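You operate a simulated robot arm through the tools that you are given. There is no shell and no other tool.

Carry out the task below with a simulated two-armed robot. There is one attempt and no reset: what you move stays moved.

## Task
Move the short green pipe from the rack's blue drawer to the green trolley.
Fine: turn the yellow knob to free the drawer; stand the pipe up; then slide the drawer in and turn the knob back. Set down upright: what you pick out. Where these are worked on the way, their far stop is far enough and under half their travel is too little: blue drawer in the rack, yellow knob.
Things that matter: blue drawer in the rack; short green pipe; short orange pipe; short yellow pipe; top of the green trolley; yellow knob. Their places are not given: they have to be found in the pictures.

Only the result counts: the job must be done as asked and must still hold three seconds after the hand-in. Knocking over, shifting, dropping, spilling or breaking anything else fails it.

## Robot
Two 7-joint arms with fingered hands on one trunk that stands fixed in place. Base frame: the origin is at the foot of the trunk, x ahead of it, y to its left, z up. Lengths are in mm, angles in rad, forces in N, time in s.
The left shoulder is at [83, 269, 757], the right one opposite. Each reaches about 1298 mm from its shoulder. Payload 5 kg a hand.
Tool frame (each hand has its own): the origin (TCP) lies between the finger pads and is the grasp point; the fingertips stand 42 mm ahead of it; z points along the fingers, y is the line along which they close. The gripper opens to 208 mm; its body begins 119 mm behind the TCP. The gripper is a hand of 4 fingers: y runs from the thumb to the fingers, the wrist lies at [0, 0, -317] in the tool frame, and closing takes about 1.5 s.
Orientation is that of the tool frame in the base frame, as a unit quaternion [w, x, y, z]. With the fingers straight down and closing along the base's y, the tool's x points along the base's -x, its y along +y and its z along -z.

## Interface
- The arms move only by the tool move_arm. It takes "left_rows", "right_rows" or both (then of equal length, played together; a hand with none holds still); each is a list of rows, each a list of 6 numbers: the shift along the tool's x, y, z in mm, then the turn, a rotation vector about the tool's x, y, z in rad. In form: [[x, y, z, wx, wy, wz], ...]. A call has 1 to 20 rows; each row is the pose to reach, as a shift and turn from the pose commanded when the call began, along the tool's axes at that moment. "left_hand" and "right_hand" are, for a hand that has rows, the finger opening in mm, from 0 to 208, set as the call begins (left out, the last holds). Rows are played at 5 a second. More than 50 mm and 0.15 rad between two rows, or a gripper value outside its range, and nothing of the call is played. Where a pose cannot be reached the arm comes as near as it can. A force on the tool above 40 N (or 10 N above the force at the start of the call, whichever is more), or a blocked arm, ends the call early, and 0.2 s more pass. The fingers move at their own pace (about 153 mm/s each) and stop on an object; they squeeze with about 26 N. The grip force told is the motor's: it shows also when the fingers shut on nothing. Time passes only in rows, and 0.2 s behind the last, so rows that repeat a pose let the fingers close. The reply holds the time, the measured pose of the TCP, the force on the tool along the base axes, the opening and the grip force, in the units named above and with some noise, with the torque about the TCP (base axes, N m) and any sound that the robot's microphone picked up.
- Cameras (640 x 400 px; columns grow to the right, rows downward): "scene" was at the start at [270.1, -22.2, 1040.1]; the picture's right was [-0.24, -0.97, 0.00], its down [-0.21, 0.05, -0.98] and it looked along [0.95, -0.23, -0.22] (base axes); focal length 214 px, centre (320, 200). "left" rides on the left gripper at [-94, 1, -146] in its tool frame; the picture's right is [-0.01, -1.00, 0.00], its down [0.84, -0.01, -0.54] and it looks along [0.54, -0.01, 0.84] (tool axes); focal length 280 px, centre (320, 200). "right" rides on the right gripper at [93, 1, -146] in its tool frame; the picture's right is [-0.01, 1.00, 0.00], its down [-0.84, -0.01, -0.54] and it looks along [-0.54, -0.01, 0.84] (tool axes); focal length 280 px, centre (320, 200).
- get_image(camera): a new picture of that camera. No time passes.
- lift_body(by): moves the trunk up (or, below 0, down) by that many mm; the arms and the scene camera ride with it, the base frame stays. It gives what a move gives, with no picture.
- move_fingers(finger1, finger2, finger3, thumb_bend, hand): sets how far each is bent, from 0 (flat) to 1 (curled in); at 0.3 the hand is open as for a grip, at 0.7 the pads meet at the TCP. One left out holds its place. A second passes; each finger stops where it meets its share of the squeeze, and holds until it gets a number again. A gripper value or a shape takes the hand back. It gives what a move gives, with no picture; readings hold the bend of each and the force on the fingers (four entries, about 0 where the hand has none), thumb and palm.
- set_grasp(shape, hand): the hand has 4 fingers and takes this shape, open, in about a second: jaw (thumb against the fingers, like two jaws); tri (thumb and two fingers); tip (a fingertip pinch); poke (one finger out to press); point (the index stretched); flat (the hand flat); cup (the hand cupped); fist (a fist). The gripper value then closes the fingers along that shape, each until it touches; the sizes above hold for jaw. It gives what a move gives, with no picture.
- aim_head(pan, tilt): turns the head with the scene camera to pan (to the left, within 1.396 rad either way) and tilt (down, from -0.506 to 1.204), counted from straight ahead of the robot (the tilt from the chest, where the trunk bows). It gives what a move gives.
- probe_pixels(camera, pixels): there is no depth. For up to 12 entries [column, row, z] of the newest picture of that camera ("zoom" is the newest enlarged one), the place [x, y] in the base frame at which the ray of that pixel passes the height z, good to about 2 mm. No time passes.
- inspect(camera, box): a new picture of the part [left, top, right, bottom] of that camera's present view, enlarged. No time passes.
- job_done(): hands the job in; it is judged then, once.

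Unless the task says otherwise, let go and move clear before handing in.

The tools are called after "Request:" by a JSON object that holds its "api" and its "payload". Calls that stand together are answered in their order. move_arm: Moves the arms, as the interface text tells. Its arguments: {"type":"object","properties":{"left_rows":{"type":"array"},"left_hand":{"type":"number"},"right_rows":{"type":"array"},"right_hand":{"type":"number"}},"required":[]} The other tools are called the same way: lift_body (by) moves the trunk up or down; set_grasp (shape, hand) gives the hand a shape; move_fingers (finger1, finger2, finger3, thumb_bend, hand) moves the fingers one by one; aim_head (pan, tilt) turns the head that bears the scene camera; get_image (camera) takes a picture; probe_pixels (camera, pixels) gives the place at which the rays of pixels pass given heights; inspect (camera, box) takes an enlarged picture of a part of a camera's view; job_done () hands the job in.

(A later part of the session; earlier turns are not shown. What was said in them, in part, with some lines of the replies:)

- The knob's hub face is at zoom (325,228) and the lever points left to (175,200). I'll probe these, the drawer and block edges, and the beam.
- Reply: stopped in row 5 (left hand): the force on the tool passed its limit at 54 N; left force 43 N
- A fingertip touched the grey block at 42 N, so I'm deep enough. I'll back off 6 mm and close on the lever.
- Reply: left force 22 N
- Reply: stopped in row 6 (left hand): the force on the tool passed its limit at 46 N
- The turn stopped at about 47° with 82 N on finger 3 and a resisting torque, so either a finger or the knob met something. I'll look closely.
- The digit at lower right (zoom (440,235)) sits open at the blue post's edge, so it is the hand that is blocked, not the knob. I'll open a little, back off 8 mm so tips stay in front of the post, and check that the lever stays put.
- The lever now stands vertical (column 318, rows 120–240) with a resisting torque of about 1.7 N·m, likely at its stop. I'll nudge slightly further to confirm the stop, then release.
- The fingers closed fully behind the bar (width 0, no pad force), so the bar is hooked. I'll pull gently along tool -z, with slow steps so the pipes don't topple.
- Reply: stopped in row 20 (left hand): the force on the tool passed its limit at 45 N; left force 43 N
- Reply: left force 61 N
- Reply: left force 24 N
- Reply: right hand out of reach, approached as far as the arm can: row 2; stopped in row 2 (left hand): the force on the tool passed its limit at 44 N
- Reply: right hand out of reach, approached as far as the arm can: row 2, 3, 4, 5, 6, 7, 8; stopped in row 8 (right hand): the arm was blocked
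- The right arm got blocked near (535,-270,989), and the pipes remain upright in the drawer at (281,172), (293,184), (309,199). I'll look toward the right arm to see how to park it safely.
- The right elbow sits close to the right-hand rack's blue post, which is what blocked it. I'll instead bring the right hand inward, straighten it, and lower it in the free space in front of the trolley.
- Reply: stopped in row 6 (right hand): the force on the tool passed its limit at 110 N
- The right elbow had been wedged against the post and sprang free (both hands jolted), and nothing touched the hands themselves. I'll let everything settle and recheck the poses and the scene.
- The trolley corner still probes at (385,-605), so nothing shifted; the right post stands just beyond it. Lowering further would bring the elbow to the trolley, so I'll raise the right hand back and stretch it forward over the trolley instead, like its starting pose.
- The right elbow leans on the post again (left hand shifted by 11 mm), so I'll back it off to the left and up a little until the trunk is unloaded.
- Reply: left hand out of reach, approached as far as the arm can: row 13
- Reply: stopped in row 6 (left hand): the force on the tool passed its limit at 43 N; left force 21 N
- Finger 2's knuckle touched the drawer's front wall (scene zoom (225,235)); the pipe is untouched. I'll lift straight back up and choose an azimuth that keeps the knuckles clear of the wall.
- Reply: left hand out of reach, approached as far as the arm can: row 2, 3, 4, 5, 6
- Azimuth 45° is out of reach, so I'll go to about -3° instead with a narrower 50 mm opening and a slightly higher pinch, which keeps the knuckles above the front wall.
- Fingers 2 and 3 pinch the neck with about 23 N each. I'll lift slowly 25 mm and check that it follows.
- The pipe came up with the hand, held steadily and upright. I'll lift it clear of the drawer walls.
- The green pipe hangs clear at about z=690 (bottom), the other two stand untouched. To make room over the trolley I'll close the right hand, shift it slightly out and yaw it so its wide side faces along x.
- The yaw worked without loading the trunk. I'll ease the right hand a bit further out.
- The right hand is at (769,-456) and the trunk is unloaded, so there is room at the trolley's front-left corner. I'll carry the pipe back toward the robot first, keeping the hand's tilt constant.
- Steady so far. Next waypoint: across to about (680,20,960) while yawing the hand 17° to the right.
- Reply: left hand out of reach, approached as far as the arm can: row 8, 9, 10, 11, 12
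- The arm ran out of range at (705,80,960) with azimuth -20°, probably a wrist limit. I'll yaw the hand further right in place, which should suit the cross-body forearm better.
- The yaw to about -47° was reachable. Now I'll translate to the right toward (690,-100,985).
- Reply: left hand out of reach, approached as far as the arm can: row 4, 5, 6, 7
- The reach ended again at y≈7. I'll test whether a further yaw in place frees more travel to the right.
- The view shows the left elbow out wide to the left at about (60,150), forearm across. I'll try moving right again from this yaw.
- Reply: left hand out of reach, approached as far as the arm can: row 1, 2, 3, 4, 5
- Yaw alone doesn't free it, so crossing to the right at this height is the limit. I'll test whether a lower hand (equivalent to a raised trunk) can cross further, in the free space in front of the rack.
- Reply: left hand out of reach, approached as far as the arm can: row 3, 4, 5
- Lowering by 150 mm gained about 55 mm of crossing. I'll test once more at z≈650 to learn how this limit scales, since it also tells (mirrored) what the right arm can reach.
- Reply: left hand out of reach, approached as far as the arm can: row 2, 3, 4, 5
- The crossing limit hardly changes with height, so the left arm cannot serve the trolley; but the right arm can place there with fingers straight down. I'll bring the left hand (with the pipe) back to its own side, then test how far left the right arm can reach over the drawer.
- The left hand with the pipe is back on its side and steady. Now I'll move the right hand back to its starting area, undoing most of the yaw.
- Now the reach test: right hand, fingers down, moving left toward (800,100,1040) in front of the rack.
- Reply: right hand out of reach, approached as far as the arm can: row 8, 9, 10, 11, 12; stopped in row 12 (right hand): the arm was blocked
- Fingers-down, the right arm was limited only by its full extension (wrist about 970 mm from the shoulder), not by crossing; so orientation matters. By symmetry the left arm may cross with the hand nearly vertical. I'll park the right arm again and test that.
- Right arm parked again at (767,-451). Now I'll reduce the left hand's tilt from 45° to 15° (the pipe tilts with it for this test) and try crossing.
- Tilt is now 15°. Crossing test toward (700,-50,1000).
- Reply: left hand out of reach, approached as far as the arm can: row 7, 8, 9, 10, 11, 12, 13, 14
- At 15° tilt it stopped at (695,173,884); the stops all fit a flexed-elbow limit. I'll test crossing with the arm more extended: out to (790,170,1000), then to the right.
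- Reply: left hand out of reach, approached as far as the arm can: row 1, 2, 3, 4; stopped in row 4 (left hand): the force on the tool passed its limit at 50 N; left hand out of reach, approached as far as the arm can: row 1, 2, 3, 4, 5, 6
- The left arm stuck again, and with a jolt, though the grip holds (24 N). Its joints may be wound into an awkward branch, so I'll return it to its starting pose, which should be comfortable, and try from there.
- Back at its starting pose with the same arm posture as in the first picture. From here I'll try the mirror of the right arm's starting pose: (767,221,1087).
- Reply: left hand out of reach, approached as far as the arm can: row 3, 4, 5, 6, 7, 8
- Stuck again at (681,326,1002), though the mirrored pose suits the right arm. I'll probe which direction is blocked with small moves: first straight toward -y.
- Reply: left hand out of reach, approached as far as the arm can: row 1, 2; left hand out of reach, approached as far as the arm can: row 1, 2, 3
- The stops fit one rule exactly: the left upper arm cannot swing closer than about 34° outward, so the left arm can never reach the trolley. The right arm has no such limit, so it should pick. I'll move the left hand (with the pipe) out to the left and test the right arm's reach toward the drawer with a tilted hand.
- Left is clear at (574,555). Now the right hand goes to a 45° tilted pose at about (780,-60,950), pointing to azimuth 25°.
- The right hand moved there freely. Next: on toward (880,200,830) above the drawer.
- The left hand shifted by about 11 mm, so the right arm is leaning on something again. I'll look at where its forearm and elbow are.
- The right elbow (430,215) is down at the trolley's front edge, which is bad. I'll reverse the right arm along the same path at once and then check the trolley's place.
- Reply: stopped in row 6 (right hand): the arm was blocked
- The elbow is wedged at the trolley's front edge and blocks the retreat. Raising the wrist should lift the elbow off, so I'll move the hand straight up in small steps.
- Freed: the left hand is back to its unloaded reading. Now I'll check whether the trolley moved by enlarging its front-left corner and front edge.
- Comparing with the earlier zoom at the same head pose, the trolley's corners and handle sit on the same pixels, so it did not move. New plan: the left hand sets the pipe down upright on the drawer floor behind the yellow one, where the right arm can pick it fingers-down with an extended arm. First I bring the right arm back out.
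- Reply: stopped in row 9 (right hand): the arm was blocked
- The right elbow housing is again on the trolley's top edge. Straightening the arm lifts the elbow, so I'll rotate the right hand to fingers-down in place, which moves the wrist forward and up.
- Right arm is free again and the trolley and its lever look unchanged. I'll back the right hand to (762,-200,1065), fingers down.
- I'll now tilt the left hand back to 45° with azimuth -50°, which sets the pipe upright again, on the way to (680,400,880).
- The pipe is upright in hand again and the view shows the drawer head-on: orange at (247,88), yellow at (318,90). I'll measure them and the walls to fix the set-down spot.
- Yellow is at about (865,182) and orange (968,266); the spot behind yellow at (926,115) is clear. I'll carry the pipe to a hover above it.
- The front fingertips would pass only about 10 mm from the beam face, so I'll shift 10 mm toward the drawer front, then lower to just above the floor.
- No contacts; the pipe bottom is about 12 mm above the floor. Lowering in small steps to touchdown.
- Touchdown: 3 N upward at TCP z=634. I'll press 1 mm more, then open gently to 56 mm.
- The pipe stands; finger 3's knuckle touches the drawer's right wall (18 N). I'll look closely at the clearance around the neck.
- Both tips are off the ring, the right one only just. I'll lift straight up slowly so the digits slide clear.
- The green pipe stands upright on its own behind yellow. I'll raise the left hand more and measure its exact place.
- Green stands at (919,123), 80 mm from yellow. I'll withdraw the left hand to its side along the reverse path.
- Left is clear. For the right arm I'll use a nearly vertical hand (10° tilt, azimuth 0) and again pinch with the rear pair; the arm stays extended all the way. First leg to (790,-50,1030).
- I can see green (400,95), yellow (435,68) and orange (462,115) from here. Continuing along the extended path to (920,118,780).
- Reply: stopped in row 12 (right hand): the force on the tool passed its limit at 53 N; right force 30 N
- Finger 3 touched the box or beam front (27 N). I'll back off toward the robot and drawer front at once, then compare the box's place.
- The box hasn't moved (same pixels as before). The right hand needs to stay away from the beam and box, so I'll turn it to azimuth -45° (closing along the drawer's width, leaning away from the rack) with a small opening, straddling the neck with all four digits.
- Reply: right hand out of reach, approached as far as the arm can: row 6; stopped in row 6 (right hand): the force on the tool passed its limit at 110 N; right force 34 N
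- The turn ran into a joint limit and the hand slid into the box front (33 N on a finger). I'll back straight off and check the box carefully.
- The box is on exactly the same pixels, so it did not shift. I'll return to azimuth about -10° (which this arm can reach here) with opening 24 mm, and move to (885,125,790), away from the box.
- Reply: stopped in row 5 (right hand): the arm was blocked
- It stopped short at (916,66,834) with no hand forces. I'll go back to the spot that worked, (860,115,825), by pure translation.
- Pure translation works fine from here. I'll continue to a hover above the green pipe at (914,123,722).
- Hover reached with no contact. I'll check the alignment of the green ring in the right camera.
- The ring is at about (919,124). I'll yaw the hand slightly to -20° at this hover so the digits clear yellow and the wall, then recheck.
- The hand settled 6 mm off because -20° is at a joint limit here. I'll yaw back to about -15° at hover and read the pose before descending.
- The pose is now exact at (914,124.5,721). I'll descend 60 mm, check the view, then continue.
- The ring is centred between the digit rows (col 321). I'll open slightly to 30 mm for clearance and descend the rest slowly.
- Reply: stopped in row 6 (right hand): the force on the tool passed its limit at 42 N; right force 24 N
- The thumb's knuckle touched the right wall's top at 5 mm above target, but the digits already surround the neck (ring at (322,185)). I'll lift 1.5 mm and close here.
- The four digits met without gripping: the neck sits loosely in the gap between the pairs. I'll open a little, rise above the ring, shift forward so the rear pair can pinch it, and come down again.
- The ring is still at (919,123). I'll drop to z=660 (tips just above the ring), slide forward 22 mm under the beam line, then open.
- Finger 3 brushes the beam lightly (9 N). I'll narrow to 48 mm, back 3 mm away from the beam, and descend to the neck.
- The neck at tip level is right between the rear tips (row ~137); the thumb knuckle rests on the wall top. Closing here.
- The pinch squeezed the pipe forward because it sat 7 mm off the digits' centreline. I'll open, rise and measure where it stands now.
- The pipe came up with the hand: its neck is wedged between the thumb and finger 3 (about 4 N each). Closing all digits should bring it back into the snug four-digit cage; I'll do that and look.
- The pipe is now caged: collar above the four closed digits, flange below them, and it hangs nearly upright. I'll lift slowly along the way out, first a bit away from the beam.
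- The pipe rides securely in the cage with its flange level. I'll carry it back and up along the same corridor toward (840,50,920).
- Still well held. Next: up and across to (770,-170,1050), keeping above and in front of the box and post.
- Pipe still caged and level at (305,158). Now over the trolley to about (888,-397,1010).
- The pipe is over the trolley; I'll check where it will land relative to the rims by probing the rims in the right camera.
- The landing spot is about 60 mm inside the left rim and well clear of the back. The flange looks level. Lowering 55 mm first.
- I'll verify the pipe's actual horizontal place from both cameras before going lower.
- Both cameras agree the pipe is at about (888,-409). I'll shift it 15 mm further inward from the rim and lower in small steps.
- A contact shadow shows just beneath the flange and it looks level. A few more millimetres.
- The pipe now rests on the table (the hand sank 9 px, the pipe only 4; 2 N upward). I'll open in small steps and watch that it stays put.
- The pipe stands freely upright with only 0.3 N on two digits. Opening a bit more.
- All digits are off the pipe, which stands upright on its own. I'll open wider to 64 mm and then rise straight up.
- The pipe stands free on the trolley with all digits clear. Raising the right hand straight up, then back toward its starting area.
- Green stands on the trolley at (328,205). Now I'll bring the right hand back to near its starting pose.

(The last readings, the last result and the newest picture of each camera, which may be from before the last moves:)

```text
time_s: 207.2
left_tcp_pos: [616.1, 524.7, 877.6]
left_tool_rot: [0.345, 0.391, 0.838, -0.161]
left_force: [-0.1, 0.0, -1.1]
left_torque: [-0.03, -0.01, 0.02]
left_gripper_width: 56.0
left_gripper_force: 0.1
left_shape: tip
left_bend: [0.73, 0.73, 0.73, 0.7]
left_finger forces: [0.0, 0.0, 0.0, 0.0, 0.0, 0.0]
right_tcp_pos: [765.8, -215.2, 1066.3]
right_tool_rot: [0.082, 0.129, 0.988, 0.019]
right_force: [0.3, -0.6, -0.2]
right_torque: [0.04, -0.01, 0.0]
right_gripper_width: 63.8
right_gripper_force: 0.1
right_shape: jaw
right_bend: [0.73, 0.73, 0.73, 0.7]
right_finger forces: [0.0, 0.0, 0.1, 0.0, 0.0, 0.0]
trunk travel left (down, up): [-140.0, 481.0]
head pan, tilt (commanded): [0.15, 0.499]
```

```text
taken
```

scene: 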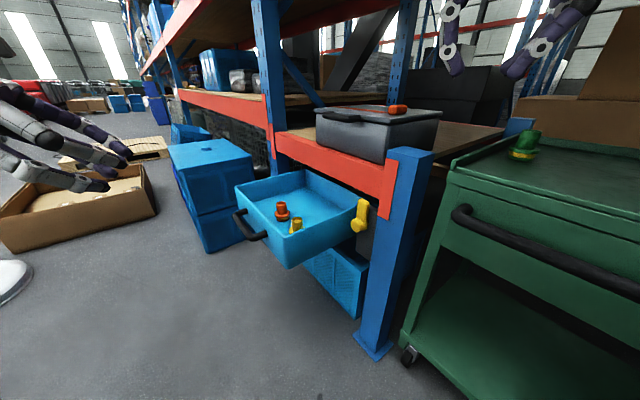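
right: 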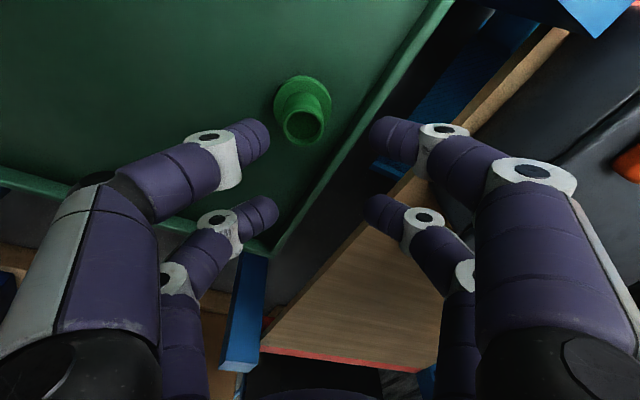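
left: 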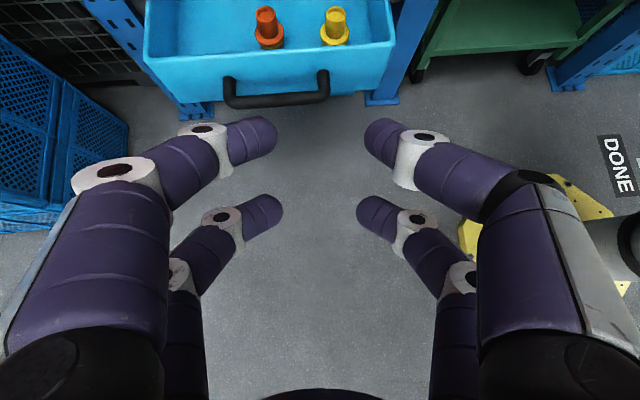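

The green pipe is on the trolley at (525,145). Next, the drawer: the left hand goes to a level, rolled pose in front of the handle with fingers closed, so the bar sits between the upper and lower tips for pushing.

Request:
{"api": "move_arm", "payload": {"left_rows": [[7.9, 5.3, 25.5, 0.0421, -0.053, -0.1169], [15.8, 10.6, 50.9, 0.0842, -0.1059, -0.2339], [23.7, 16, 76.4, 0.1263, -0.1589, -0.3508], [31.7, 21.3, 101.8, 0.1685, -0.2118, -0.4678], [39.6, 26.6, 127.3, 0.2106, -0.2648, -0.5847], [47.5, 31.9, 152.7, 0.2527, -0.3178, -0.7017], [55.4, 37.3, 178.2, 0.2948, -0.3707, -0.8186], [63.3, 42.6, 203.6, 0.3369, -0.4237, -0.9356], [71.2, 47.9, 229.1, 0.379, -0.4767, -1.0525], [79.2, 53.2, 254.5, 0.4212, -0.5296, -1.1695], [87.1, 58.6, 280, 0.4633, -0.5826, -1.2864], [95, 63.9, 305.4, 0.5054, -0.6355, -1.4034], [102.9, 69.2, 330.9, 0.5475, -0.6885, -1.5203]], "left_hand": 0}}

Request:
{"api": "get_image", "payload": {"camera": "left"}}

Request:
{"api": "get_image", "payload": {"camera": "scene"}}

```text
time_s: 210.1
left_tcp_pos: [773.1, 448.2, 569.6]
left_tool_rot: [-0.274, 0.275, -0.651, 0.652]
left_force: [-0.5, 0.5, 0.0]
left_torque: [0.02, 0.1, -0.06]
left_gripper_width: 0.0
left_gripper_force: 26.0
left_shape: tip
left_bend: [0.7, 0.7, 0.7, 0.7]
left_finger forces: [0.0, 0.0, 0.1, 0.1, 0.0, 0.0]
right_tcp_pos: [767.1, -215.0, 1065.2]
right_tool_rot: [0.081, 0.129, 0.988, 0.018]
right_force: [-0.1, -0.9, -0.6]
right_torque: [-0.06, 0.03, -0.02]
right_gripper_width: 63.6
right_gripper_force: 0.0
right_shape: jaw
right_bend: [0.73, 0.73, 0.73, 0.7]
right_finger forces: [0.1, 0.0, 0.1, 0.0, 0.0, 0.1]
trunk travel left (down, up): [-140.0, 481.0]
head pan, tilt (commanded): [0.15, 0.499]
```

```text
taken
```

left: 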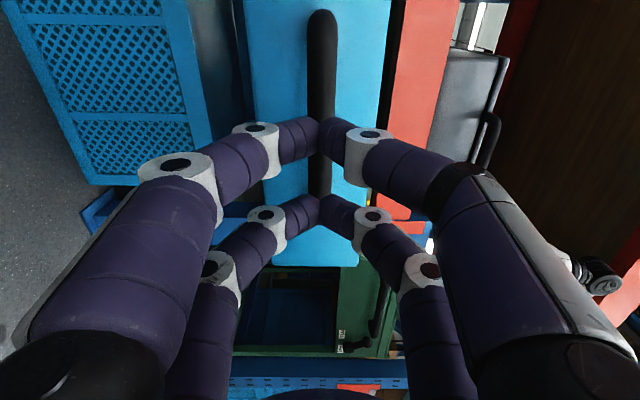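

```text
taken
```

scene: 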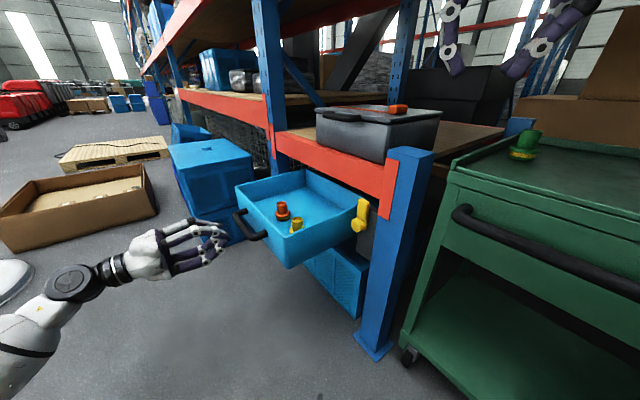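

The bar (col 322) lines up with the seam between the fingertips. Pushing forward slowly.

Request:
{"api": "move_arm", "payload": {"left_rows": [[0, 0, 6, 0, 0, 0], [0, 0, 14, 0, 0, 0], [0, 0, 22, 0, 0, 0], [0, 0, 29, 0, 0, 0], [0, 0, 34, 0, 0, 0], [0, 0, 37, 0, 0, 0], [0, 0, 40, 0, 0, 0], [0, 0, 43, 0, 0, 0], [0, 0, 46, 0, 0, 0], [0, 0, 49, 0, 0, 0], [0, 0, 53, 0, 0, 0], [0, 0, 57, 0, 0, 0], [0, 0, 62, 0, 0, 0], [0, 0, 67, 0, 0, 0], [0, 0, 72, 0, 0, 0], [0, 0, 77, 0, 0, 0], [0, 0, 82, 0, 0, 0], [0, 0, 87, 0, 0, 0], [0, 0, 92, 0, 0, 0], [0, 0, 96, 0, 0, 0]]}}

Request:
{"api": "get_image", "payload": {"camera": "left"}}

Request:
{"api": "inspect", "payload": {"camera": "scene", "box": [200, 130, 400, 290]}}

```text
time_s: 214.2
left_tcp_pos: [841.6, 378.6, 569.6]
left_tool_rot: [0.273, -0.274, 0.652, -0.652]
left_force: [-0.2, 0.9, -0.2]
left_torque: [-0.01, 0.02, -0.05]
left_gripper_width: 0.0
left_gripper_force: 26.3
left_shape: tip
left_bend: [0.7, 0.7, 0.7, 0.7]
left_finger forces: [0.0, 0.0, 0.0, 0.0, 0.0, 0.0]
right_tcp_pos: [767.0, -213.6, 1066.7]
right_tool_rot: [0.083, 0.128, 0.988, 0.018]
right_force: [0.6, 0.6, 0.2]
right_torque: [-0.02, 0.02, 0.06]
right_gripper_width: 63.6
right_gripper_force: 0.0
right_shape: jaw
right_bend: [0.73, 0.73, 0.73, 0.7]
right_finger forces: [0.0, 0.0, 0.0, 0.1, 0.1, 0.1]
trunk travel left (down, up): [-140.0, 481.0]
head pan, tilt (commanded): [0.15, 0.499]
```

```text
taken
```

left: 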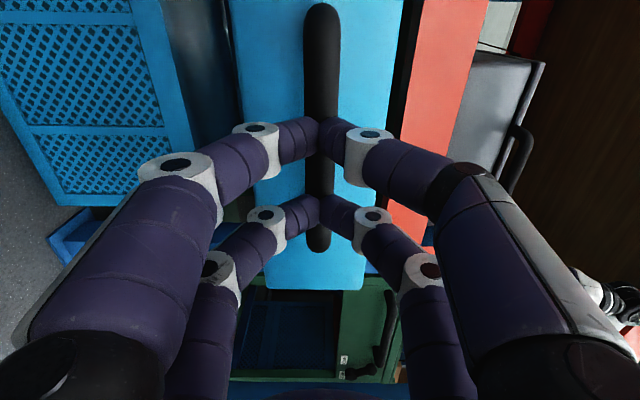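

```text
2.50 times, centred on (300, 210) of scene
```

zoom: 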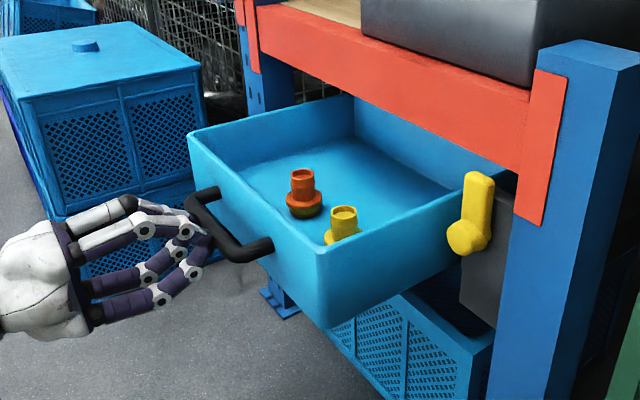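

The drawer is already moving in with almost no force (its corner shifted from (236,186) to (247,184)). I'll keep pushing evenly.

Request:
{"api": "move_arm", "payload": {"left_rows": [[0, 0, 3, 0, 0, 0], [0, 0, 8, 0, 0, 0], [0, 0, 14, 0, 0, 0], [0, 0, 20, 0, 0, 0], [0, 0, 26, 0, 0, 0], [0, 0, 32, 0, 0, 0], [0, 0, 38, 0, 0, 0], [0, 0, 44, 0, 0, 0], [0, 0, 50, 0, 0, 0], [0, 0, 56, 0, 0, 0], [0, 0, 62, 0, 0, 0], [0, 0, 68, 0, 0, 0], [0, 0, 74, 0, 0, 0], [0, 0, 80, 0, 0, 0], [0, 0, 86, 0, 0, 0], [0, 0, 92, 0, 0, 0], [0, 0, 98, 0, 0, 0], [0, 0, 104, 0, 0, 0], [0, 0, 109, 0, 0, 0], [0, 0, 112, 0, 0, 0]]}}

Request:
{"api": "get_image", "payload": {"camera": "left"}}

Request:
{"api": "inspect", "payload": {"camera": "scene", "box": [200, 130, 400, 290]}}

```text
time_s: 218.4
left_tcp_pos: [922.0, 300.8, 570.3]
left_tool_rot: [-0.273, 0.274, -0.652, 0.652]
left_force: [-0.8, 2.2, -0.8]
left_torque: [0.02, 0.01, -0.05]
left_gripper_width: 0.0
left_gripper_force: 25.9
left_shape: tip
left_bend: [0.7, 0.7, 0.7, 0.7]
left_finger forces: [0.0, 0.0, 0.1, 0.0, 0.0, 0.0]
right_tcp_pos: [766.2, -214.9, 1067.6]
right_tool_rot: [0.083, 0.129, 0.988, 0.018]
right_force: [0.9, 0.4, 0.9]
right_torque: [0.0, -0.01, -0.02]
right_gripper_width: 63.7
right_gripper_force: 0.1
right_shape: jaw
right_bend: [0.73, 0.73, 0.73, 0.7]
right_finger forces: [0.0, 0.1, 0.0, 0.1, 0.2, 0.0]
trunk travel left (down, up): [-140.0, 481.0]
head pan, tilt (commanded): [0.15, 0.499]
```

```text
taken
```

left: 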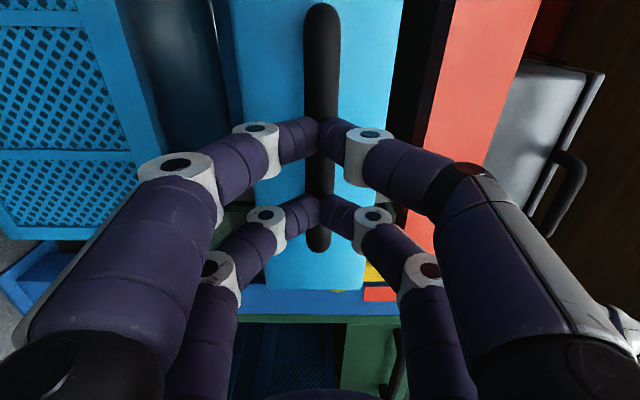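

```text
2.50 times, centred on (300, 210) of scene
```

zoom: 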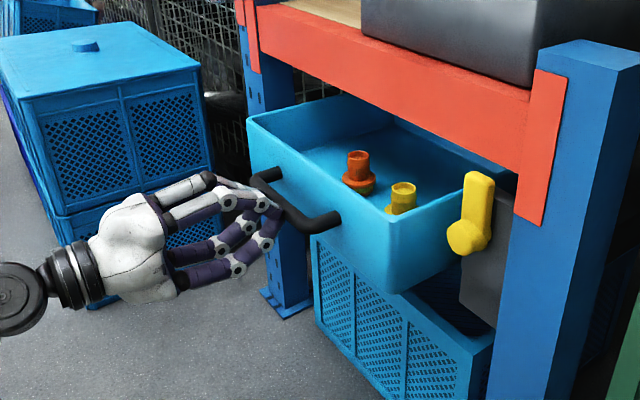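

Halfway in and both remaining pipes stand. Continuing, slower toward the end.

Request:
{"api": "move_arm", "payload": {"left_rows": [[0, 0, 3, 0, 0, 0], [0, 0, 8, 0, 0, 0], [0, 0, 14, 0, 0, 0], [0, 0, 20, 0, 0, 0], [0, 0, 26, 0, 0, 0], [0, 0, 32, 0, 0, 0], [0, 0, 38, 0, 0, 0], [0, 0, 44, 0, 0, 0], [0, 0, 50, 0, 0, 0], [0, 0, 56, 0, 0, 0], [0, 0, 62, 0, 0, 0], [0, 0, 68, 0, 0, 0], [0, 0, 74, 0, 0, 0], [0, 0, 79, 0, 0, 0], [0, 0, 84, 0, 0, 0], [0, 0, 89, 0, 0, 0], [0, 0, 94, 0, 0, 0], [0, 0, 98, 0, 0, 0], [0, 0, 102, 0, 0, 0], [0, 0, 105, 0, 0, 0]]}}

Request:
{"api": "move_arm", "payload": {"left_rows": [[0, 0, 2, 0, 0, 0], [0, 0, 4, 0, 0, 0], [0, 0, 6, 0, 0, 0], [0, 0, 8, 0, 0, 0], [0, 0, 10, 0, 0, 0], [0, 0, 12, 0, 0, 0], [0, 0, 14, 0, 0, 0], [0, 0, 16, 0, 0, 0], [0, 0, 18, 0, 0, 0], [0, 0, 20, 0, 0, 0], [0, 0, 22, 0, 0, 0], [0, 0, 24, 0, 0, 0], [0, 0, 26, 0, 0, 0], [0, 0, 28, 0, 0, 0], [0, 0, 30, 0, 0, 0], [0, 0, 32, 0, 0, 0], [0, 0, 34, 0, 0, 0], [0, 0, 36, 0, 0, 0]]}}

Request:
{"api": "get_image", "payload": {"camera": "left"}}

Request:
{"api": "inspect", "payload": {"camera": "scene", "box": [200, 130, 400, 290]}}

```text
time_s: 222.7
left_tcp_pos: [996.1, 226.9, 570.1]
left_tool_rot: [0.273, -0.274, 0.652, -0.652]
left_force: [-1.4, 3.1, -0.8]
left_torque: [-0.01, 0.0, 0.0]
left_gripper_width: 0.0
left_gripper_force: 26.0
left_shape: tip
left_bend: [0.7, 0.7, 0.7, 0.7]
left_finger forces: [0.0, 0.0, 0.0, 0.1, 0.0, 0.0]
right_tcp_pos: [765.9, -214.7, 1066.9]
right_tool_rot: [0.082, 0.129, 0.988, 0.017]
right_force: [-0.4, 0.5, -1.0]
right_torque: [-0.01, -0.03, -0.05]
right_gripper_width: 63.7
right_gripper_force: 0.0
right_shape: jaw
right_bend: [0.73, 0.73, 0.73, 0.7]
right_finger forces: [0.1, 0.0, 0.0, 0.1, 0.0, 0.0]
trunk travel left (down, up): [-140.0, 481.0]
head pan, tilt (commanded): [0.15, 0.499]
```

```text
time_s: 226.4
left_tcp_pos: [1019.5, 205.2, 570.2]
left_tool_rot: [0.272, -0.275, 0.652, -0.652]
left_force: [-27.7, 18.8, 1.5]
left_torque: [-0.2, 0.09, -1.3]
left_gripper_width: 0.1
left_gripper_force: 26.5
left_shape: tip
left_bend: [0.7, 0.7, 0.7, 0.7]
left_finger forces: [0.1, 0.0, 0.1, 0.1, 0.1, 0.0]
right_tcp_pos: [767.4, -212.3, 1068.2]
right_tool_rot: [0.082, 0.128, 0.988, 0.018]
right_force: [-0.7, 0.1, 0.3]
right_torque: [0.0, -0.03, -0.02]
right_gripper_width: 63.7
right_gripper_force: 0.0
right_shape: jaw
right_bend: [0.73, 0.73, 0.73, 0.7]
right_finger forces: [0.0, 0.0, 0.1, 0.0, 0.1, 0.0]
trunk travel left (down, up): [-140.0, 481.0]
head pan, tilt (commanded): [0.15, 0.499]
stopped in row 18 (left hand): the force on the tool passed its limit at 45 N (the readings are from after the stop); the commanded pose is now the measured one
```

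```text
taken
```

left: 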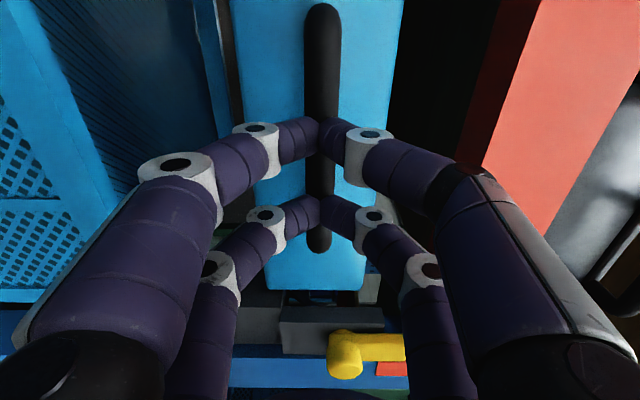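

```text
2.50 times, centred on (300, 210) of scene
```

zoom: 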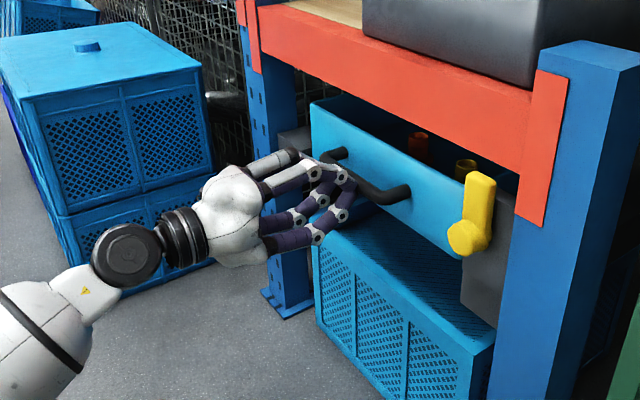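

The drawer met its closed stop (45 N). I'll back the left hand off and return it to the pre-grasp pose in front of the upright knob lever.

Request:
{"api": "move_arm", "payload": {"left_rows": [[0, 0, -10, 0, 0, 0], [0, 0, -30, 0, 0, 0], [0, 0, -55, 0, 0, 0], [0, 0, -80, 0, 0, 0], [0, 0, -100, 0, 0, 0]]}}

Request:
{"api": "move_arm", "payload": {"left_rows": [[22.9, -7, -1.8, 0, 0, 0.1337], [45.8, -14.1, -3.5, 0, 0, 0.2673], [68.7, -21.1, -5.3, 0, 0, 0.401], [91.6, -28.2, -7.1, 0, 0, 0.5347], [114.5, -35.2, -8.9, 0, 0, 0.6683], [137.4, -42.2, -10.6, 0, 0, 0.802], [160.3, -49.3, -12.4, 0, 0, 0.9357], [183.2, -56.3, -14.2, 0, 0, 1.0693], [206.1, -63.4, -16, 0, 0, 1.203], [229, -70.4, -17.7, 0, 0, 1.3367], [251.9, -77.5, -19.5, 0, 0, 1.4703], [274.8, -84.5, -21.3, 0, 0, 1.604]], "left_hand": 80}}

Request:
{"api": "get_image", "payload": {"camera": "left"}}

Request:
{"api": "inspect", "payload": {"camera": "scene", "box": [220, 110, 420, 260]}}

```text
time_s: 227.6
left_tcp_pos: [949.3, 272.6, 570.0]
left_tool_rot: [0.272, -0.275, 0.653, -0.651]
left_force: [0.0, -0.4, -0.6]
left_torque: [-0.02, -0.01, 0.02]
left_gripper_width: 0.0
left_gripper_force: 25.6
left_shape: tip
left_bend: [0.7, 0.7, 0.7, 0.7]
left_finger forces: [0.0, 0.1, 0.0, 0.0, 0.1, 0.0]
right_tcp_pos: [766.4, -214.6, 1067.0]
right_tool_rot: [0.083, 0.129, 0.988, 0.018]
right_force: [-0.3, 0.7, -0.6]
right_torque: [-0.04, -0.02, -0.01]
right_gripper_width: 64.0
right_gripper_force: 0.1
right_shape: jaw
right_bend: [0.73, 0.73, 0.73, 0.7]
right_finger forces: [0.0, 0.0, 0.1, 0.1, 0.1, 0.0]
trunk travel left (down, up): [-140.0, 481.0]
head pan, tilt (commanded): [0.15, 0.499]
```

```text
time_s: 230.2
left_tcp_pos: [741.8, 92.4, 654.2]
left_tool_rot: [0.657, 0.279, 0.651, -0.257]
left_force: [0.4, 0.5, -0.8]
left_torque: [-0.01, 0.01, -0.06]
left_gripper_width: 79.9
left_gripper_force: 0.0
left_shape: tip
left_bend: [0.73, 0.73, 0.73, 0.7]
left_finger forces: [0.0, 0.0, 0.0, 0.0, 0.0, 0.1]
right_tcp_pos: [766.9, -213.3, 1066.2]
right_tool_rot: [0.083, 0.128, 0.988, 0.018]
right_force: [0.6, -0.5, 0.1]
right_torque: [0.0, 0.04, 0.0]
right_gripper_width: 63.6
right_gripper_force: 0.0
right_shape: jaw
right_bend: [0.73, 0.73, 0.73, 0.7]
right_finger forces: [0.0, 0.0, 0.1, 0.0, 0.1, 0.0]
trunk travel left (down, up): [-140.0, 481.0]
head pan, tilt (commanded): [0.15, 0.499]
```

```text
taken
```

left: 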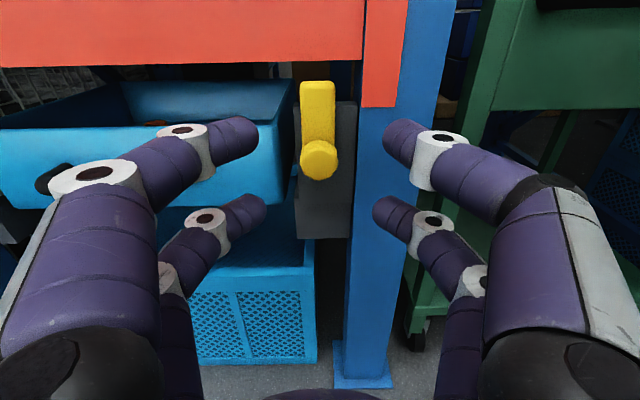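

```text
2.67 times, centred on (320, 185) of scene
```

zoom: 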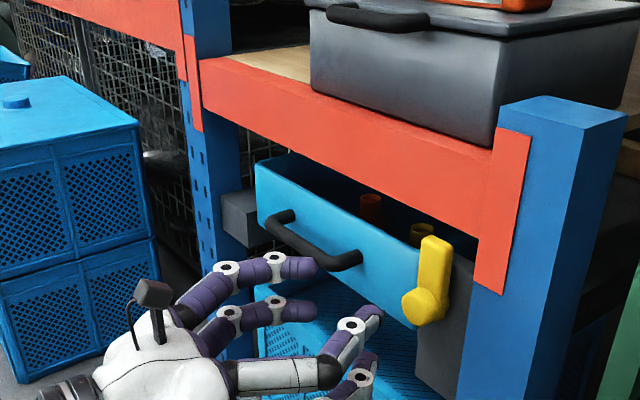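

The drawer front is back in its original pixels and the lever stands at column 319, lined up with the hand. Advancing 140 mm with a 60 mm opening, then closing.

Request:
{"api": "move_arm", "payload": {"left_rows": [[2, 0, 30, 0, 0, 0], [4, -0.5, 60, 0, 0, 0], [6, -1, 90, 0, 0, 0], [6, -1, 115, 0, 0, 0], [6, -1, 132, 0, 0, 0], [6, -1, 140, 0, 0, 0]], "left_hand": 60}}

Request:
{"api": "get_image", "payload": {"camera": "left"}}

```text
time_s: 231.6
left_tcp_pos: [842.0, -8.2, 647.9]
left_tool_rot: [0.657, 0.279, 0.651, -0.257]
left_force: [-0.5, -0.8, 0.4]
left_torque: [0.0, 0.01, 0.01]
left_gripper_width: 60.3
left_gripper_force: 0.1
left_shape: tip
left_bend: [0.73, 0.73, 0.73, 0.7]
left_finger forces: [0.0, 0.0, 0.0, 0.0, 0.1, 0.0]
right_tcp_pos: [768.1, -213.7, 1066.7]
right_tool_rot: [0.082, 0.129, 0.988, 0.018]
right_force: [0.7, -1.1, 0.1]
right_torque: [-0.01, 0.0, 0.03]
right_gripper_width: 63.8
right_gripper_force: 0.0
right_shape: jaw
right_bend: [0.73, 0.73, 0.73, 0.7]
right_finger forces: [0.1, 0.0, 0.1, 0.0, 0.0, 0.0]
trunk travel left (down, up): [-140.0, 481.0]
head pan, tilt (commanded): [0.15, 0.499]
```

```text
taken
```

left: 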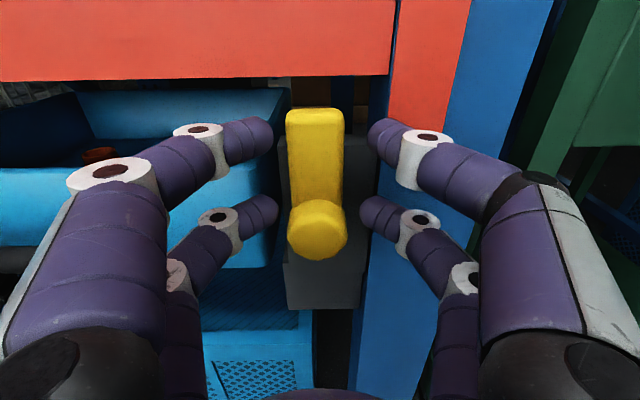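

The lever's centre (315) is a little left of the digits' middle (322), so I'll shift 4 mm and close.

Request:
{"api": "move_arm", "payload": {"left_rows": [[0, 4, 2, 0, 0, 0], [0, 4, 5, 0, 0, 0]]}}

Request:
{"api": "move_arm", "payload": {"left_rows": [[0, 0, 0, 0, 0, 0], [0, 0, 0, 0, 0, 0], [0, 0, 0, 0, 0, 0], [0, 0, 0, 0, 0, 0], [0, 0, 0, 0, 0, 0]], "left_hand": 0}}

Request:
{"api": "get_image", "payload": {"camera": "left"}}

```text
time_s: 232.2
left_tcp_pos: [848.2, -7.6, 647.7]
left_tool_rot: [0.657, 0.278, 0.651, -0.257]
left_force: [-0.1, -0.4, -0.5]
left_torque: [0.02, -0.03, -0.04]
left_gripper_width: 60.6
left_gripper_force: 0.1
left_shape: tip
left_bend: [0.73, 0.73, 0.73, 0.7]
left_finger forces: [0.0, 0.0, 0.0, 0.0, 0.0, 0.0]
right_tcp_pos: [766.9, -213.6, 1067.2]
right_tool_rot: [0.083, 0.128, 0.988, 0.018]
right_force: [-0.3, 0.5, -0.6]
right_torque: [-0.01, -0.03, 0.02]
right_gripper_width: 63.8
right_gripper_force: 0.1
right_shape: jaw
right_bend: [0.73, 0.73, 0.73, 0.7]
right_finger forces: [0.0, 0.0, 0.1, 0.0, 0.0, 0.0]
trunk travel left (down, up): [-140.0, 481.0]
head pan, tilt (commanded): [0.15, 0.499]
```

```text
time_s: 233.4
left_tcp_pos: [847.6, -8.5, 647.5]
left_tool_rot: [0.657, 0.279, 0.651, -0.258]
left_force: [7.0, -6.7, 2.5]
left_torque: [-0.17, -0.1, 0.01]
left_gripper_width: 33.8
left_gripper_force: 26.1
left_shape: tip
left_bend: [0.73, 0.72, 0.73, 0.7]
left_finger forces: [23.5, 22.4, 22.0, 0.0, 23.1, 0.1]
right_tcp_pos: [766.9, -215.3, 1067.6]
right_tool_rot: [0.081, 0.128, 0.988, 0.018]
right_force: [0.5, 0.1, 0.2]
right_torque: [0.03, 0.01, -0.03]
right_gripper_width: 63.7
right_gripper_force: 0.2
right_shape: jaw
right_bend: [0.73, 0.73, 0.73, 0.7]
right_finger forces: [0.0, 0.0, 0.0, 0.1, 0.0, 0.0]
trunk travel left (down, up): [-140.0, 481.0]
head pan, tilt (commanded): [0.15, 0.499]
```

```text
taken
```

left: 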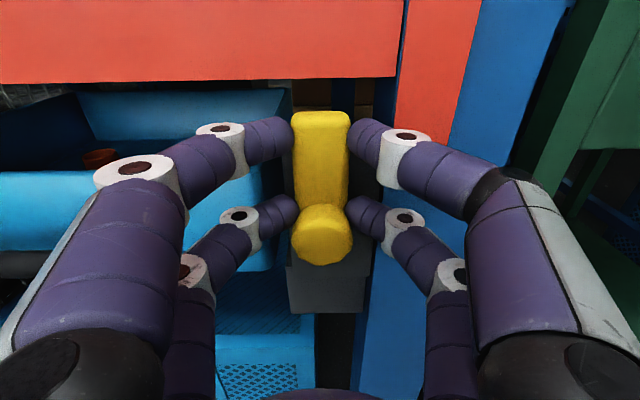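

All four pads hold the lever evenly (about 23 N). Now turning it back, tip toward the drawer, along the arc about the hub.

Request:
{"api": "move_arm", "payload": {"left_rows": [[0.6, 5.4, 0, 0, 0, -0.13], [1.9, 10.7, 0, 0, 0, -0.26], [3.9, 15.8, 0, 0, 0, -0.39], [6.5, 20.6, 0, 0, 0, -0.52], [9.8, 25, 0, 0, 0, -0.65], [13.6, 29, 0, 0, 0, -0.78]]}}

Request:
{"api": "get_image", "payload": {"camera": "left"}}

```text
time_s: 234.8
left_tcp_pos: [868.8, 14.0, 634.8]
left_tool_rot: [0.51, 0.01, 0.708, -0.489]
left_force: [12.6, -5.1, 3.3]
left_torque: [-0.17, -0.21, 0.2]
left_gripper_width: 33.7
left_gripper_force: 25.8
left_shape: tip
left_bend: [0.73, 0.72, 0.73, 0.7]
left_finger forces: [23.7, 24.0, 22.3, 0.0, 23.4, 0.0]
right_tcp_pos: [766.2, -214.9, 1065.6]
right_tool_rot: [0.081, 0.129, 0.988, 0.018]
right_force: [-0.4, 0.1, -0.3]
right_torque: [0.03, 0.0, -0.02]
right_gripper_width: 63.8
right_gripper_force: 0.1
right_shape: jaw
right_bend: [0.73, 0.73, 0.73, 0.7]
right_finger forces: [0.1, 0.1, 0.1, 0.0, 0.0, 0.0]
trunk travel left (down, up): [-140.0, 481.0]
head pan, tilt (commanded): [0.15, 0.499]
```

```text
taken
```

left: 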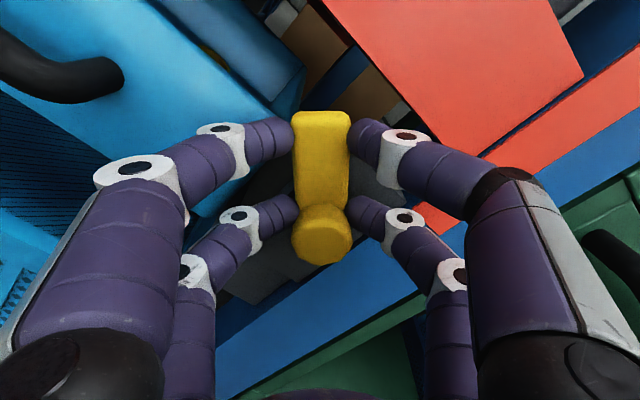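

Turned about 45° with little resistance. Continuing to horizontal.

Request:
{"api": "move_arm", "payload": {"left_rows": [[0.6, 5.4, 0, 0, 0, -0.13], [1.9, 10.7, 0, 0, 0, -0.26], [3.9, 15.8, 0, 0, 0, -0.39], [6.5, 20.6, 0, 0, 0, -0.52], [9.8, 25, 0, 0, 0, -0.65], [13.6, 29, 0, 0, 0, -0.78], [15, 30.2, 0, 0, 0, -0.82]]}}

Request:
{"api": "get_image", "payload": {"camera": "left"}}

Request:
{"api": "inspect", "payload": {"camera": "scene", "box": [240, 120, 400, 240]}}

```text
time_s: 236.4
left_tcp_pos: [877.3, 21.6, 603.8]
left_tool_rot: [0.273, -0.273, 0.654, -0.651]
left_force: [22.3, -2.7, 3.6]
left_torque: [0.37, -0.74, 0.46]
left_gripper_width: 33.3
left_gripper_force: 25.9
left_shape: tip
left_bend: [0.72, 0.72, 0.73, 0.7]
left_finger forces: [21.4, 26.7, 20.4, 0.1, 28.3, 0.1]
right_tcp_pos: [766.7, -214.2, 1066.5]
right_tool_rot: [0.081, 0.129, 0.988, 0.018]
right_force: [0.2, -0.2, -0.2]
right_torque: [0.02, 0.04, -0.03]
right_gripper_width: 63.6
right_gripper_force: 0.0
right_shape: jaw
right_bend: [0.73, 0.73, 0.73, 0.7]
right_finger forces: [0.0, 0.0, 0.1, 0.1, 0.0, 0.0]
trunk travel left (down, up): [-140.0, 481.0]
head pan, tilt (commanded): [0.15, 0.499]
```

```text
taken
```

left: 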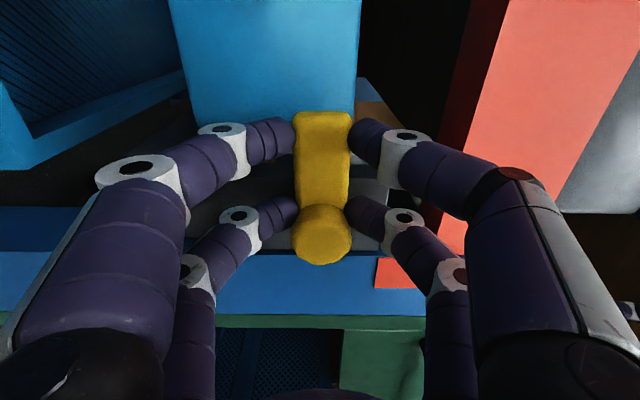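

```text
3.33 times, centred on (320, 180) of scene
```

zoom: 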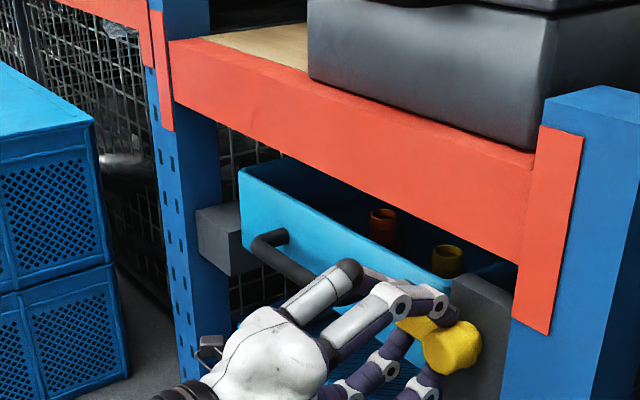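

The lever is horizontal again across the drawer front, with torque starting to build. A small extra turn confirms the stop.

Request:
{"api": "move_arm", "payload": {"left_rows": [[0.2, 3, 0, 0, 0, -0.07], [0.2, 3, 0, 0, 0, -0.07]]}}

Request:
{"api": "inspect", "payload": {"camera": "left", "box": [220, 90, 420, 290]}}

```text
time_s: 237.0
left_tcp_pos: [876.5, 22.3, 602.0]
left_tool_rot: [-0.252, 0.295, -0.643, 0.66]
left_force: [24.1, -1.2, 9.3]
left_torque: [1.08, -1.79, 0.59]
left_gripper_width: 33.8
left_gripper_force: 26.4
left_shape: tip
left_bend: [0.72, 0.72, 0.73, 0.7]
left_finger forces: [18.5, 33.6, 20.1, 0.1, 34.1, 0.0]
right_tcp_pos: [766.7, -215.2, 1067.5]
right_tool_rot: [0.082, 0.129, 0.988, 0.018]
right_force: [0.0, 0.1, 0.0]
right_torque: [-0.04, -0.01, 0.0]
right_gripper_width: 63.5
right_gripper_force: 0.1
right_shape: jaw
right_bend: [0.73, 0.73, 0.73, 0.7]
right_finger forces: [0.0, 0.1, 0.0, 0.0, 0.0, 0.0]
trunk travel left (down, up): [-140.0, 481.0]
head pan, tilt (commanded): [0.15, 0.499]
```

```text
2.00 times, centred on (320, 190) of left
```

zoom: 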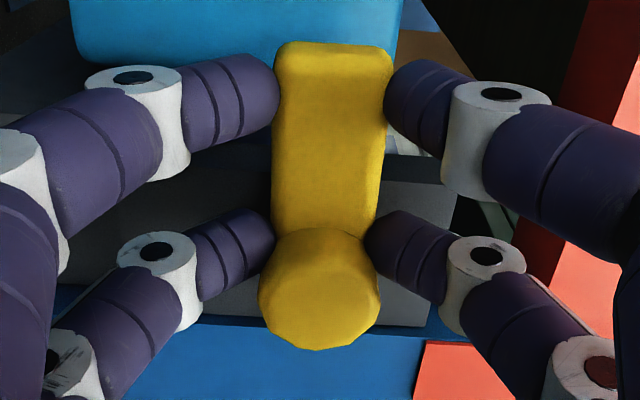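

The torque more than doubled, so the knob is at its locked stop. Easing off, opening and backing away.

Request:
{"api": "move_arm", "payload": {"left_rows": [[0, -2.5, 0, 0, 0, 0.06], [0, -2.5, 0, 0, 0, 0.06]]}}

Request:
{"api": "move_arm", "payload": {"left_rows": [[0, 0, 0, 0, 0, 0], [0, 0, 0, 0, 0, 0], [0, 0, 0, 0, 0, 0], [0, 0, -25, 0, 0, 0], [0, 0, -60, 0, 0, 0], [0, 0, -100, 0, 0, 0], [0, 0, -140, 0, 0, 0], [0, 0, -180, 0, 0, 0]], "left_hand": 75}}

Request:
{"api": "get_image", "payload": {"camera": "left"}}

Request:
{"api": "get_image", "payload": {"camera": "scene"}}

```text
time_s: 237.6
left_tcp_pos: [877.0, 22.0, 602.2]
left_tool_rot: [-0.27, 0.277, -0.652, 0.652]
left_force: [22.1, 2.8, 6.4]
left_torque: [-0.23, -0.34, 0.58]
left_gripper_width: 33.1
left_gripper_force: 26.6
left_shape: tip
left_bend: [0.72, 0.72, 0.73, 0.7]
left_finger forces: [23.8, 23.7, 27.0, 0.0, 26.2, 0.1]
right_tcp_pos: [766.7, -214.3, 1066.1]
right_tool_rot: [0.081, 0.129, 0.988, 0.018]
right_force: [0.5, -0.1, -0.2]
right_torque: [0.03, -0.01, -0.01]
right_gripper_width: 63.3
right_gripper_force: 0.1
right_shape: jaw
right_bend: [0.73, 0.73, 0.73, 0.7]
right_finger forces: [0.0, 0.0, 0.0, 0.0, 0.1, 0.1]
trunk travel left (down, up): [-140.0, 481.0]
head pan, tilt (commanded): [0.15, 0.499]
```

```text
time_s: 239.4
left_tcp_pos: [747.6, 147.5, 603.0]
left_tool_rot: [0.27, -0.276, 0.652, -0.652]
left_force: [0.6, -0.8, 0.0]
left_torque: [0.01, 0.02, 0.01]
left_gripper_width: 74.7
left_gripper_force: 0.0
left_shape: tip
left_bend: [0.74, 0.74, 0.74, 0.7]
left_finger forces: [0.0, 0.1, 0.0, 0.1, 0.0, 0.0]
right_tcp_pos: [767.1, -214.3, 1066.6]
right_tool_rot: [0.081, 0.128, 0.988, 0.019]
right_force: [0.3, -0.4, -0.1]
right_torque: [0.06, 0.02, -0.01]
right_gripper_width: 63.7
right_gripper_force: 0.0
right_shape: jaw
right_bend: [0.73, 0.73, 0.73, 0.7]
right_finger forces: [0.0, 0.0, 0.1, 0.0, 0.0, 0.0]
trunk travel left (down, up): [-140.0, 481.0]
head pan, tilt (commanded): [0.15, 0.499]
```

```text
taken
```

left: 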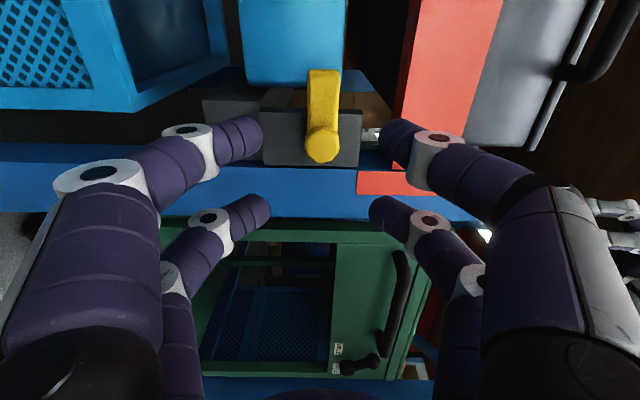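

```text
taken
```

scene: 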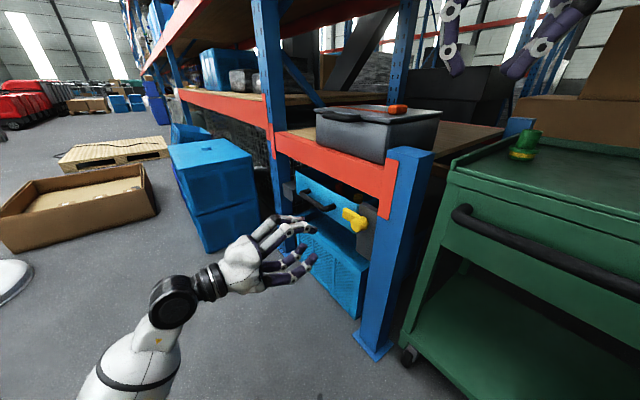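

The lever lies across the drawer front again and the drawer is shut. I'll move the left hand well clear and compare the scene with the initial view.

Request:
{"api": "move_arm", "payload": {"left_rows": [[-20, 0, -30, 0, 0, 0], [-40, 0, -60, 0, 0, 0], [-60, 0, -90, 0, 0, 0], [-80, 0, -120, 0, 0, 0], [-100, 0, -150, 0, 0, 0], [-120, -20, -165, 0, 0, 0], [-140, -40, -165, 0, 0, 0]]}}

Request:
{"api": "aim_head", "payload": {"pan": 0.1, "tilt": 0.65}}

Request:
{"api": "get_image", "payload": {"camera": "scene"}}

Request:
{"api": "inspect", "payload": {"camera": "scene", "box": [270, 120, 390, 220]}}

```text
time_s: 241.0
left_tcp_pos: [727.6, 363.3, 643.7]
left_tool_rot: [0.27, -0.276, 0.652, -0.652]
left_force: [0.1, -0.5, -0.4]
left_torque: [-0.03, -0.02, -0.02]
left_gripper_width: 74.8
left_gripper_force: 0.1
left_shape: tip
left_bend: [0.74, 0.74, 0.74, 0.7]
left_finger forces: [0.1, 0.1, 0.1, 0.0, 0.1, 0.0]
right_tcp_pos: [767.7, -214.4, 1067.3]
right_tool_rot: [0.082, 0.129, 0.988, 0.019]
right_force: [-0.8, -0.2, -0.1]
right_torque: [0.0, -0.06, 0.05]
right_gripper_width: 64.0
right_gripper_force: 0.1
right_shape: jaw
right_bend: [0.73, 0.73, 0.73, 0.7]
right_finger forces: [0.1, 0.1, 0.1, 0.0, 0.1, 0.0]
trunk travel left (down, up): [-140.0, 481.0]
head pan, tilt (commanded): [0.15, 0.499]
```

```text
time_s: 241.7
left_tcp_pos: [727.3, 363.8, 642.5]
left_tool_rot: [0.27, -0.276, 0.652, -0.652]
left_force: [-0.5, 0.5, 0.1]
left_torque: [0.06, -0.03, -0.01]
left_gripper_width: 74.8
left_gripper_force: 0.0
left_shape: tip
left_bend: [0.74, 0.74, 0.74, 0.7]
left_finger forces: [0.1, 0.1, 0.0, 0.1, 0.0, 0.0]
right_tcp_pos: [767.3, -214.6, 1067.1]
right_tool_rot: [0.082, 0.129, 0.988, 0.017]
right_force: [0.5, 0.1, -0.4]
right_torque: [-0.01, 0.01, 0.01]
right_gripper_width: 63.6
right_gripper_force: 0.0
right_shape: jaw
right_bend: [0.73, 0.73, 0.73, 0.7]
right_finger forces: [0.1, 0.1, 0.1, 0.0, 0.0, 0.0]
trunk travel left (down, up): [-140.0, 481.0]
head pan, tilt (commanded): [0.099, 0.649]
```

```text
taken
```

scene: 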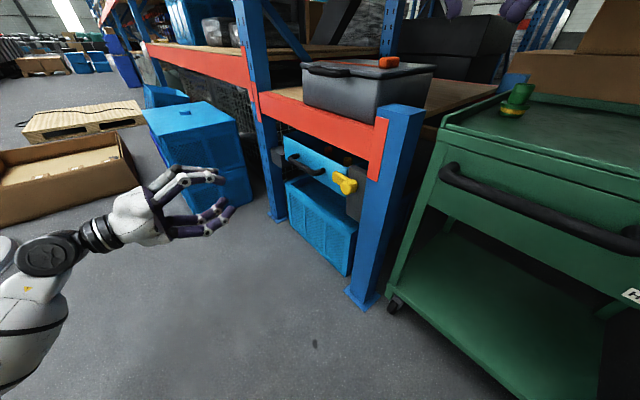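

```text
4.00 times, centred on (330, 170) of scene
```

zoom: 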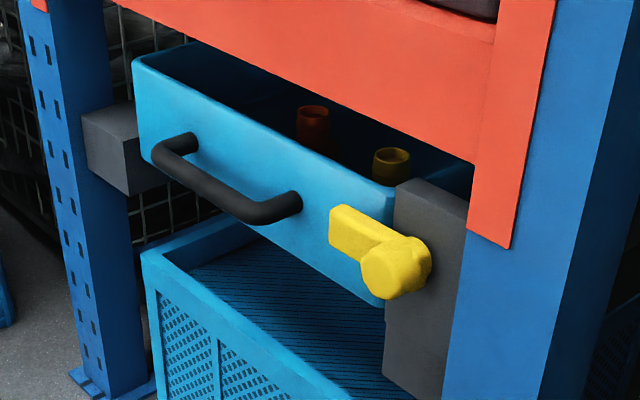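

Knob, drawer, handle and the two other pipes are on exactly their initial pixels. A last close look at the green pipe on the trolley.

Request:
{"api": "aim_head", "payload": {"pan": -0.5, "tilt": 0.2}}

Request:
{"api": "get_image", "payload": {"camera": "scene"}}

Request:
{"api": "inspect", "payload": {"camera": "scene", "box": [270, 150, 430, 270]}}

Request:
{"api": "get_image", "payload": {"camera": "right"}}

```text
time_s: 242.7
left_tcp_pos: [727.6, 363.6, 641.3]
left_tool_rot: [-0.27, 0.276, -0.652, 0.653]
left_force: [-0.9, -0.3, -0.3]
left_torque: [0.0, 0.01, -0.02]
left_gripper_width: 75.1
left_gripper_force: 0.0
left_shape: tip
left_bend: [0.74, 0.74, 0.74, 0.7]
left_finger forces: [0.0, 0.0, 0.0, 0.0, 0.0, 0.0]
right_tcp_pos: [766.6, -214.4, 1065.4]
right_tool_rot: [0.082, 0.128, 0.988, 0.018]
right_force: [-0.2, 0.4, 0.2]
right_torque: [-0.04, 0.0, -0.01]
right_gripper_width: 63.6
right_gripper_force: 0.0
right_shape: jaw
right_bend: [0.73, 0.73, 0.73, 0.7]
right_finger forces: [0.0, 0.0, 0.1, 0.0, 0.1, 0.0]
trunk travel left (down, up): [-140.0, 481.0]
head pan, tilt (commanded): [-0.499, 0.201]
```

```text
taken
```

scene: 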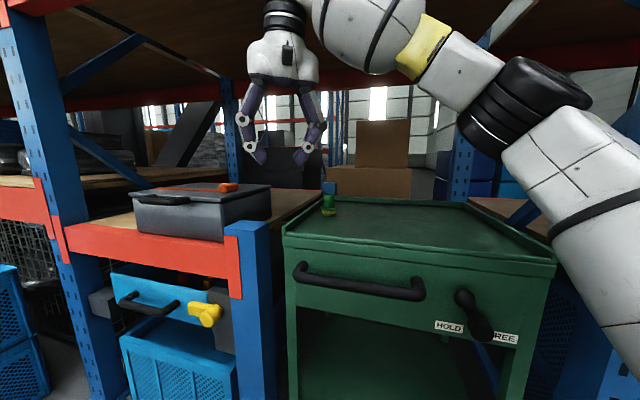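

```text
3.33 times, centred on (350, 210) of scene
```

zoom: 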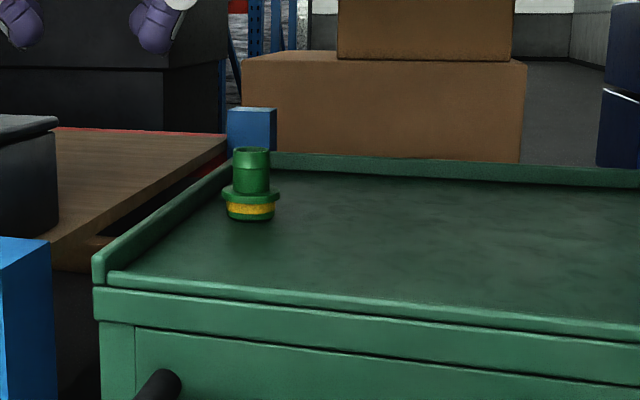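

```text
taken
```

right: 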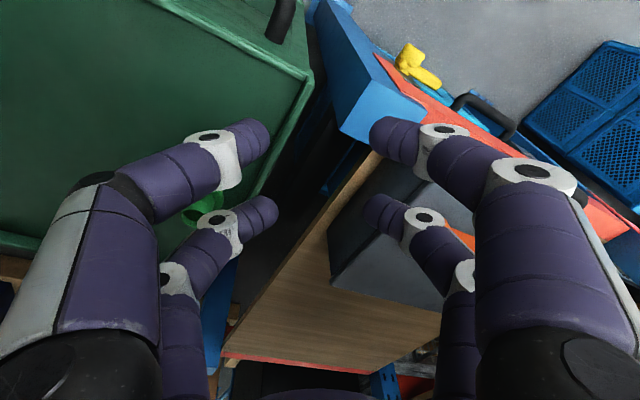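

The green pipe stands upright on the trolley top at (250,185) in the zoom. The drawer is shut, the knob is locked, the other pipes and the trolley look unchanged, and both hands are clear with no force on them. I'm handing in.

Request:
{"api": "job_done", "payload": {}}

```text
The job is handed in.
```

The job is handed in: the short green pipe stands upright on top of the green trolley, about 75 mm in from its left rim. I don't have the verdict yet.

- **Knob and drawer:** I turned the yellow knob about 90° to its stop. The drawer came out about 300 mm to its far stop. Afterwards I pushed the drawer back to its closed stop and turned the knob back to its stop across the drawer front.
- **Transfer:** The left arm cannot reach the trolley. It set the pipe down once inside the drawer, and the right arm picked it up from there.
- **Other pipes:** The orange and yellow pipes stayed standing. In the final picture both sit on the same pixels as at the start.
- **Unplanned contacts:** The right elbow pressed on the trolley's front edge and on the right-hand rack post. The right fingers pushed against the beam or toolbox front, with one peak of 110 N. I compared pictures afterwards, and the trolley, its brake lever and the toolbox showed no visible movement.

Both hands were open and clear when I handed in.
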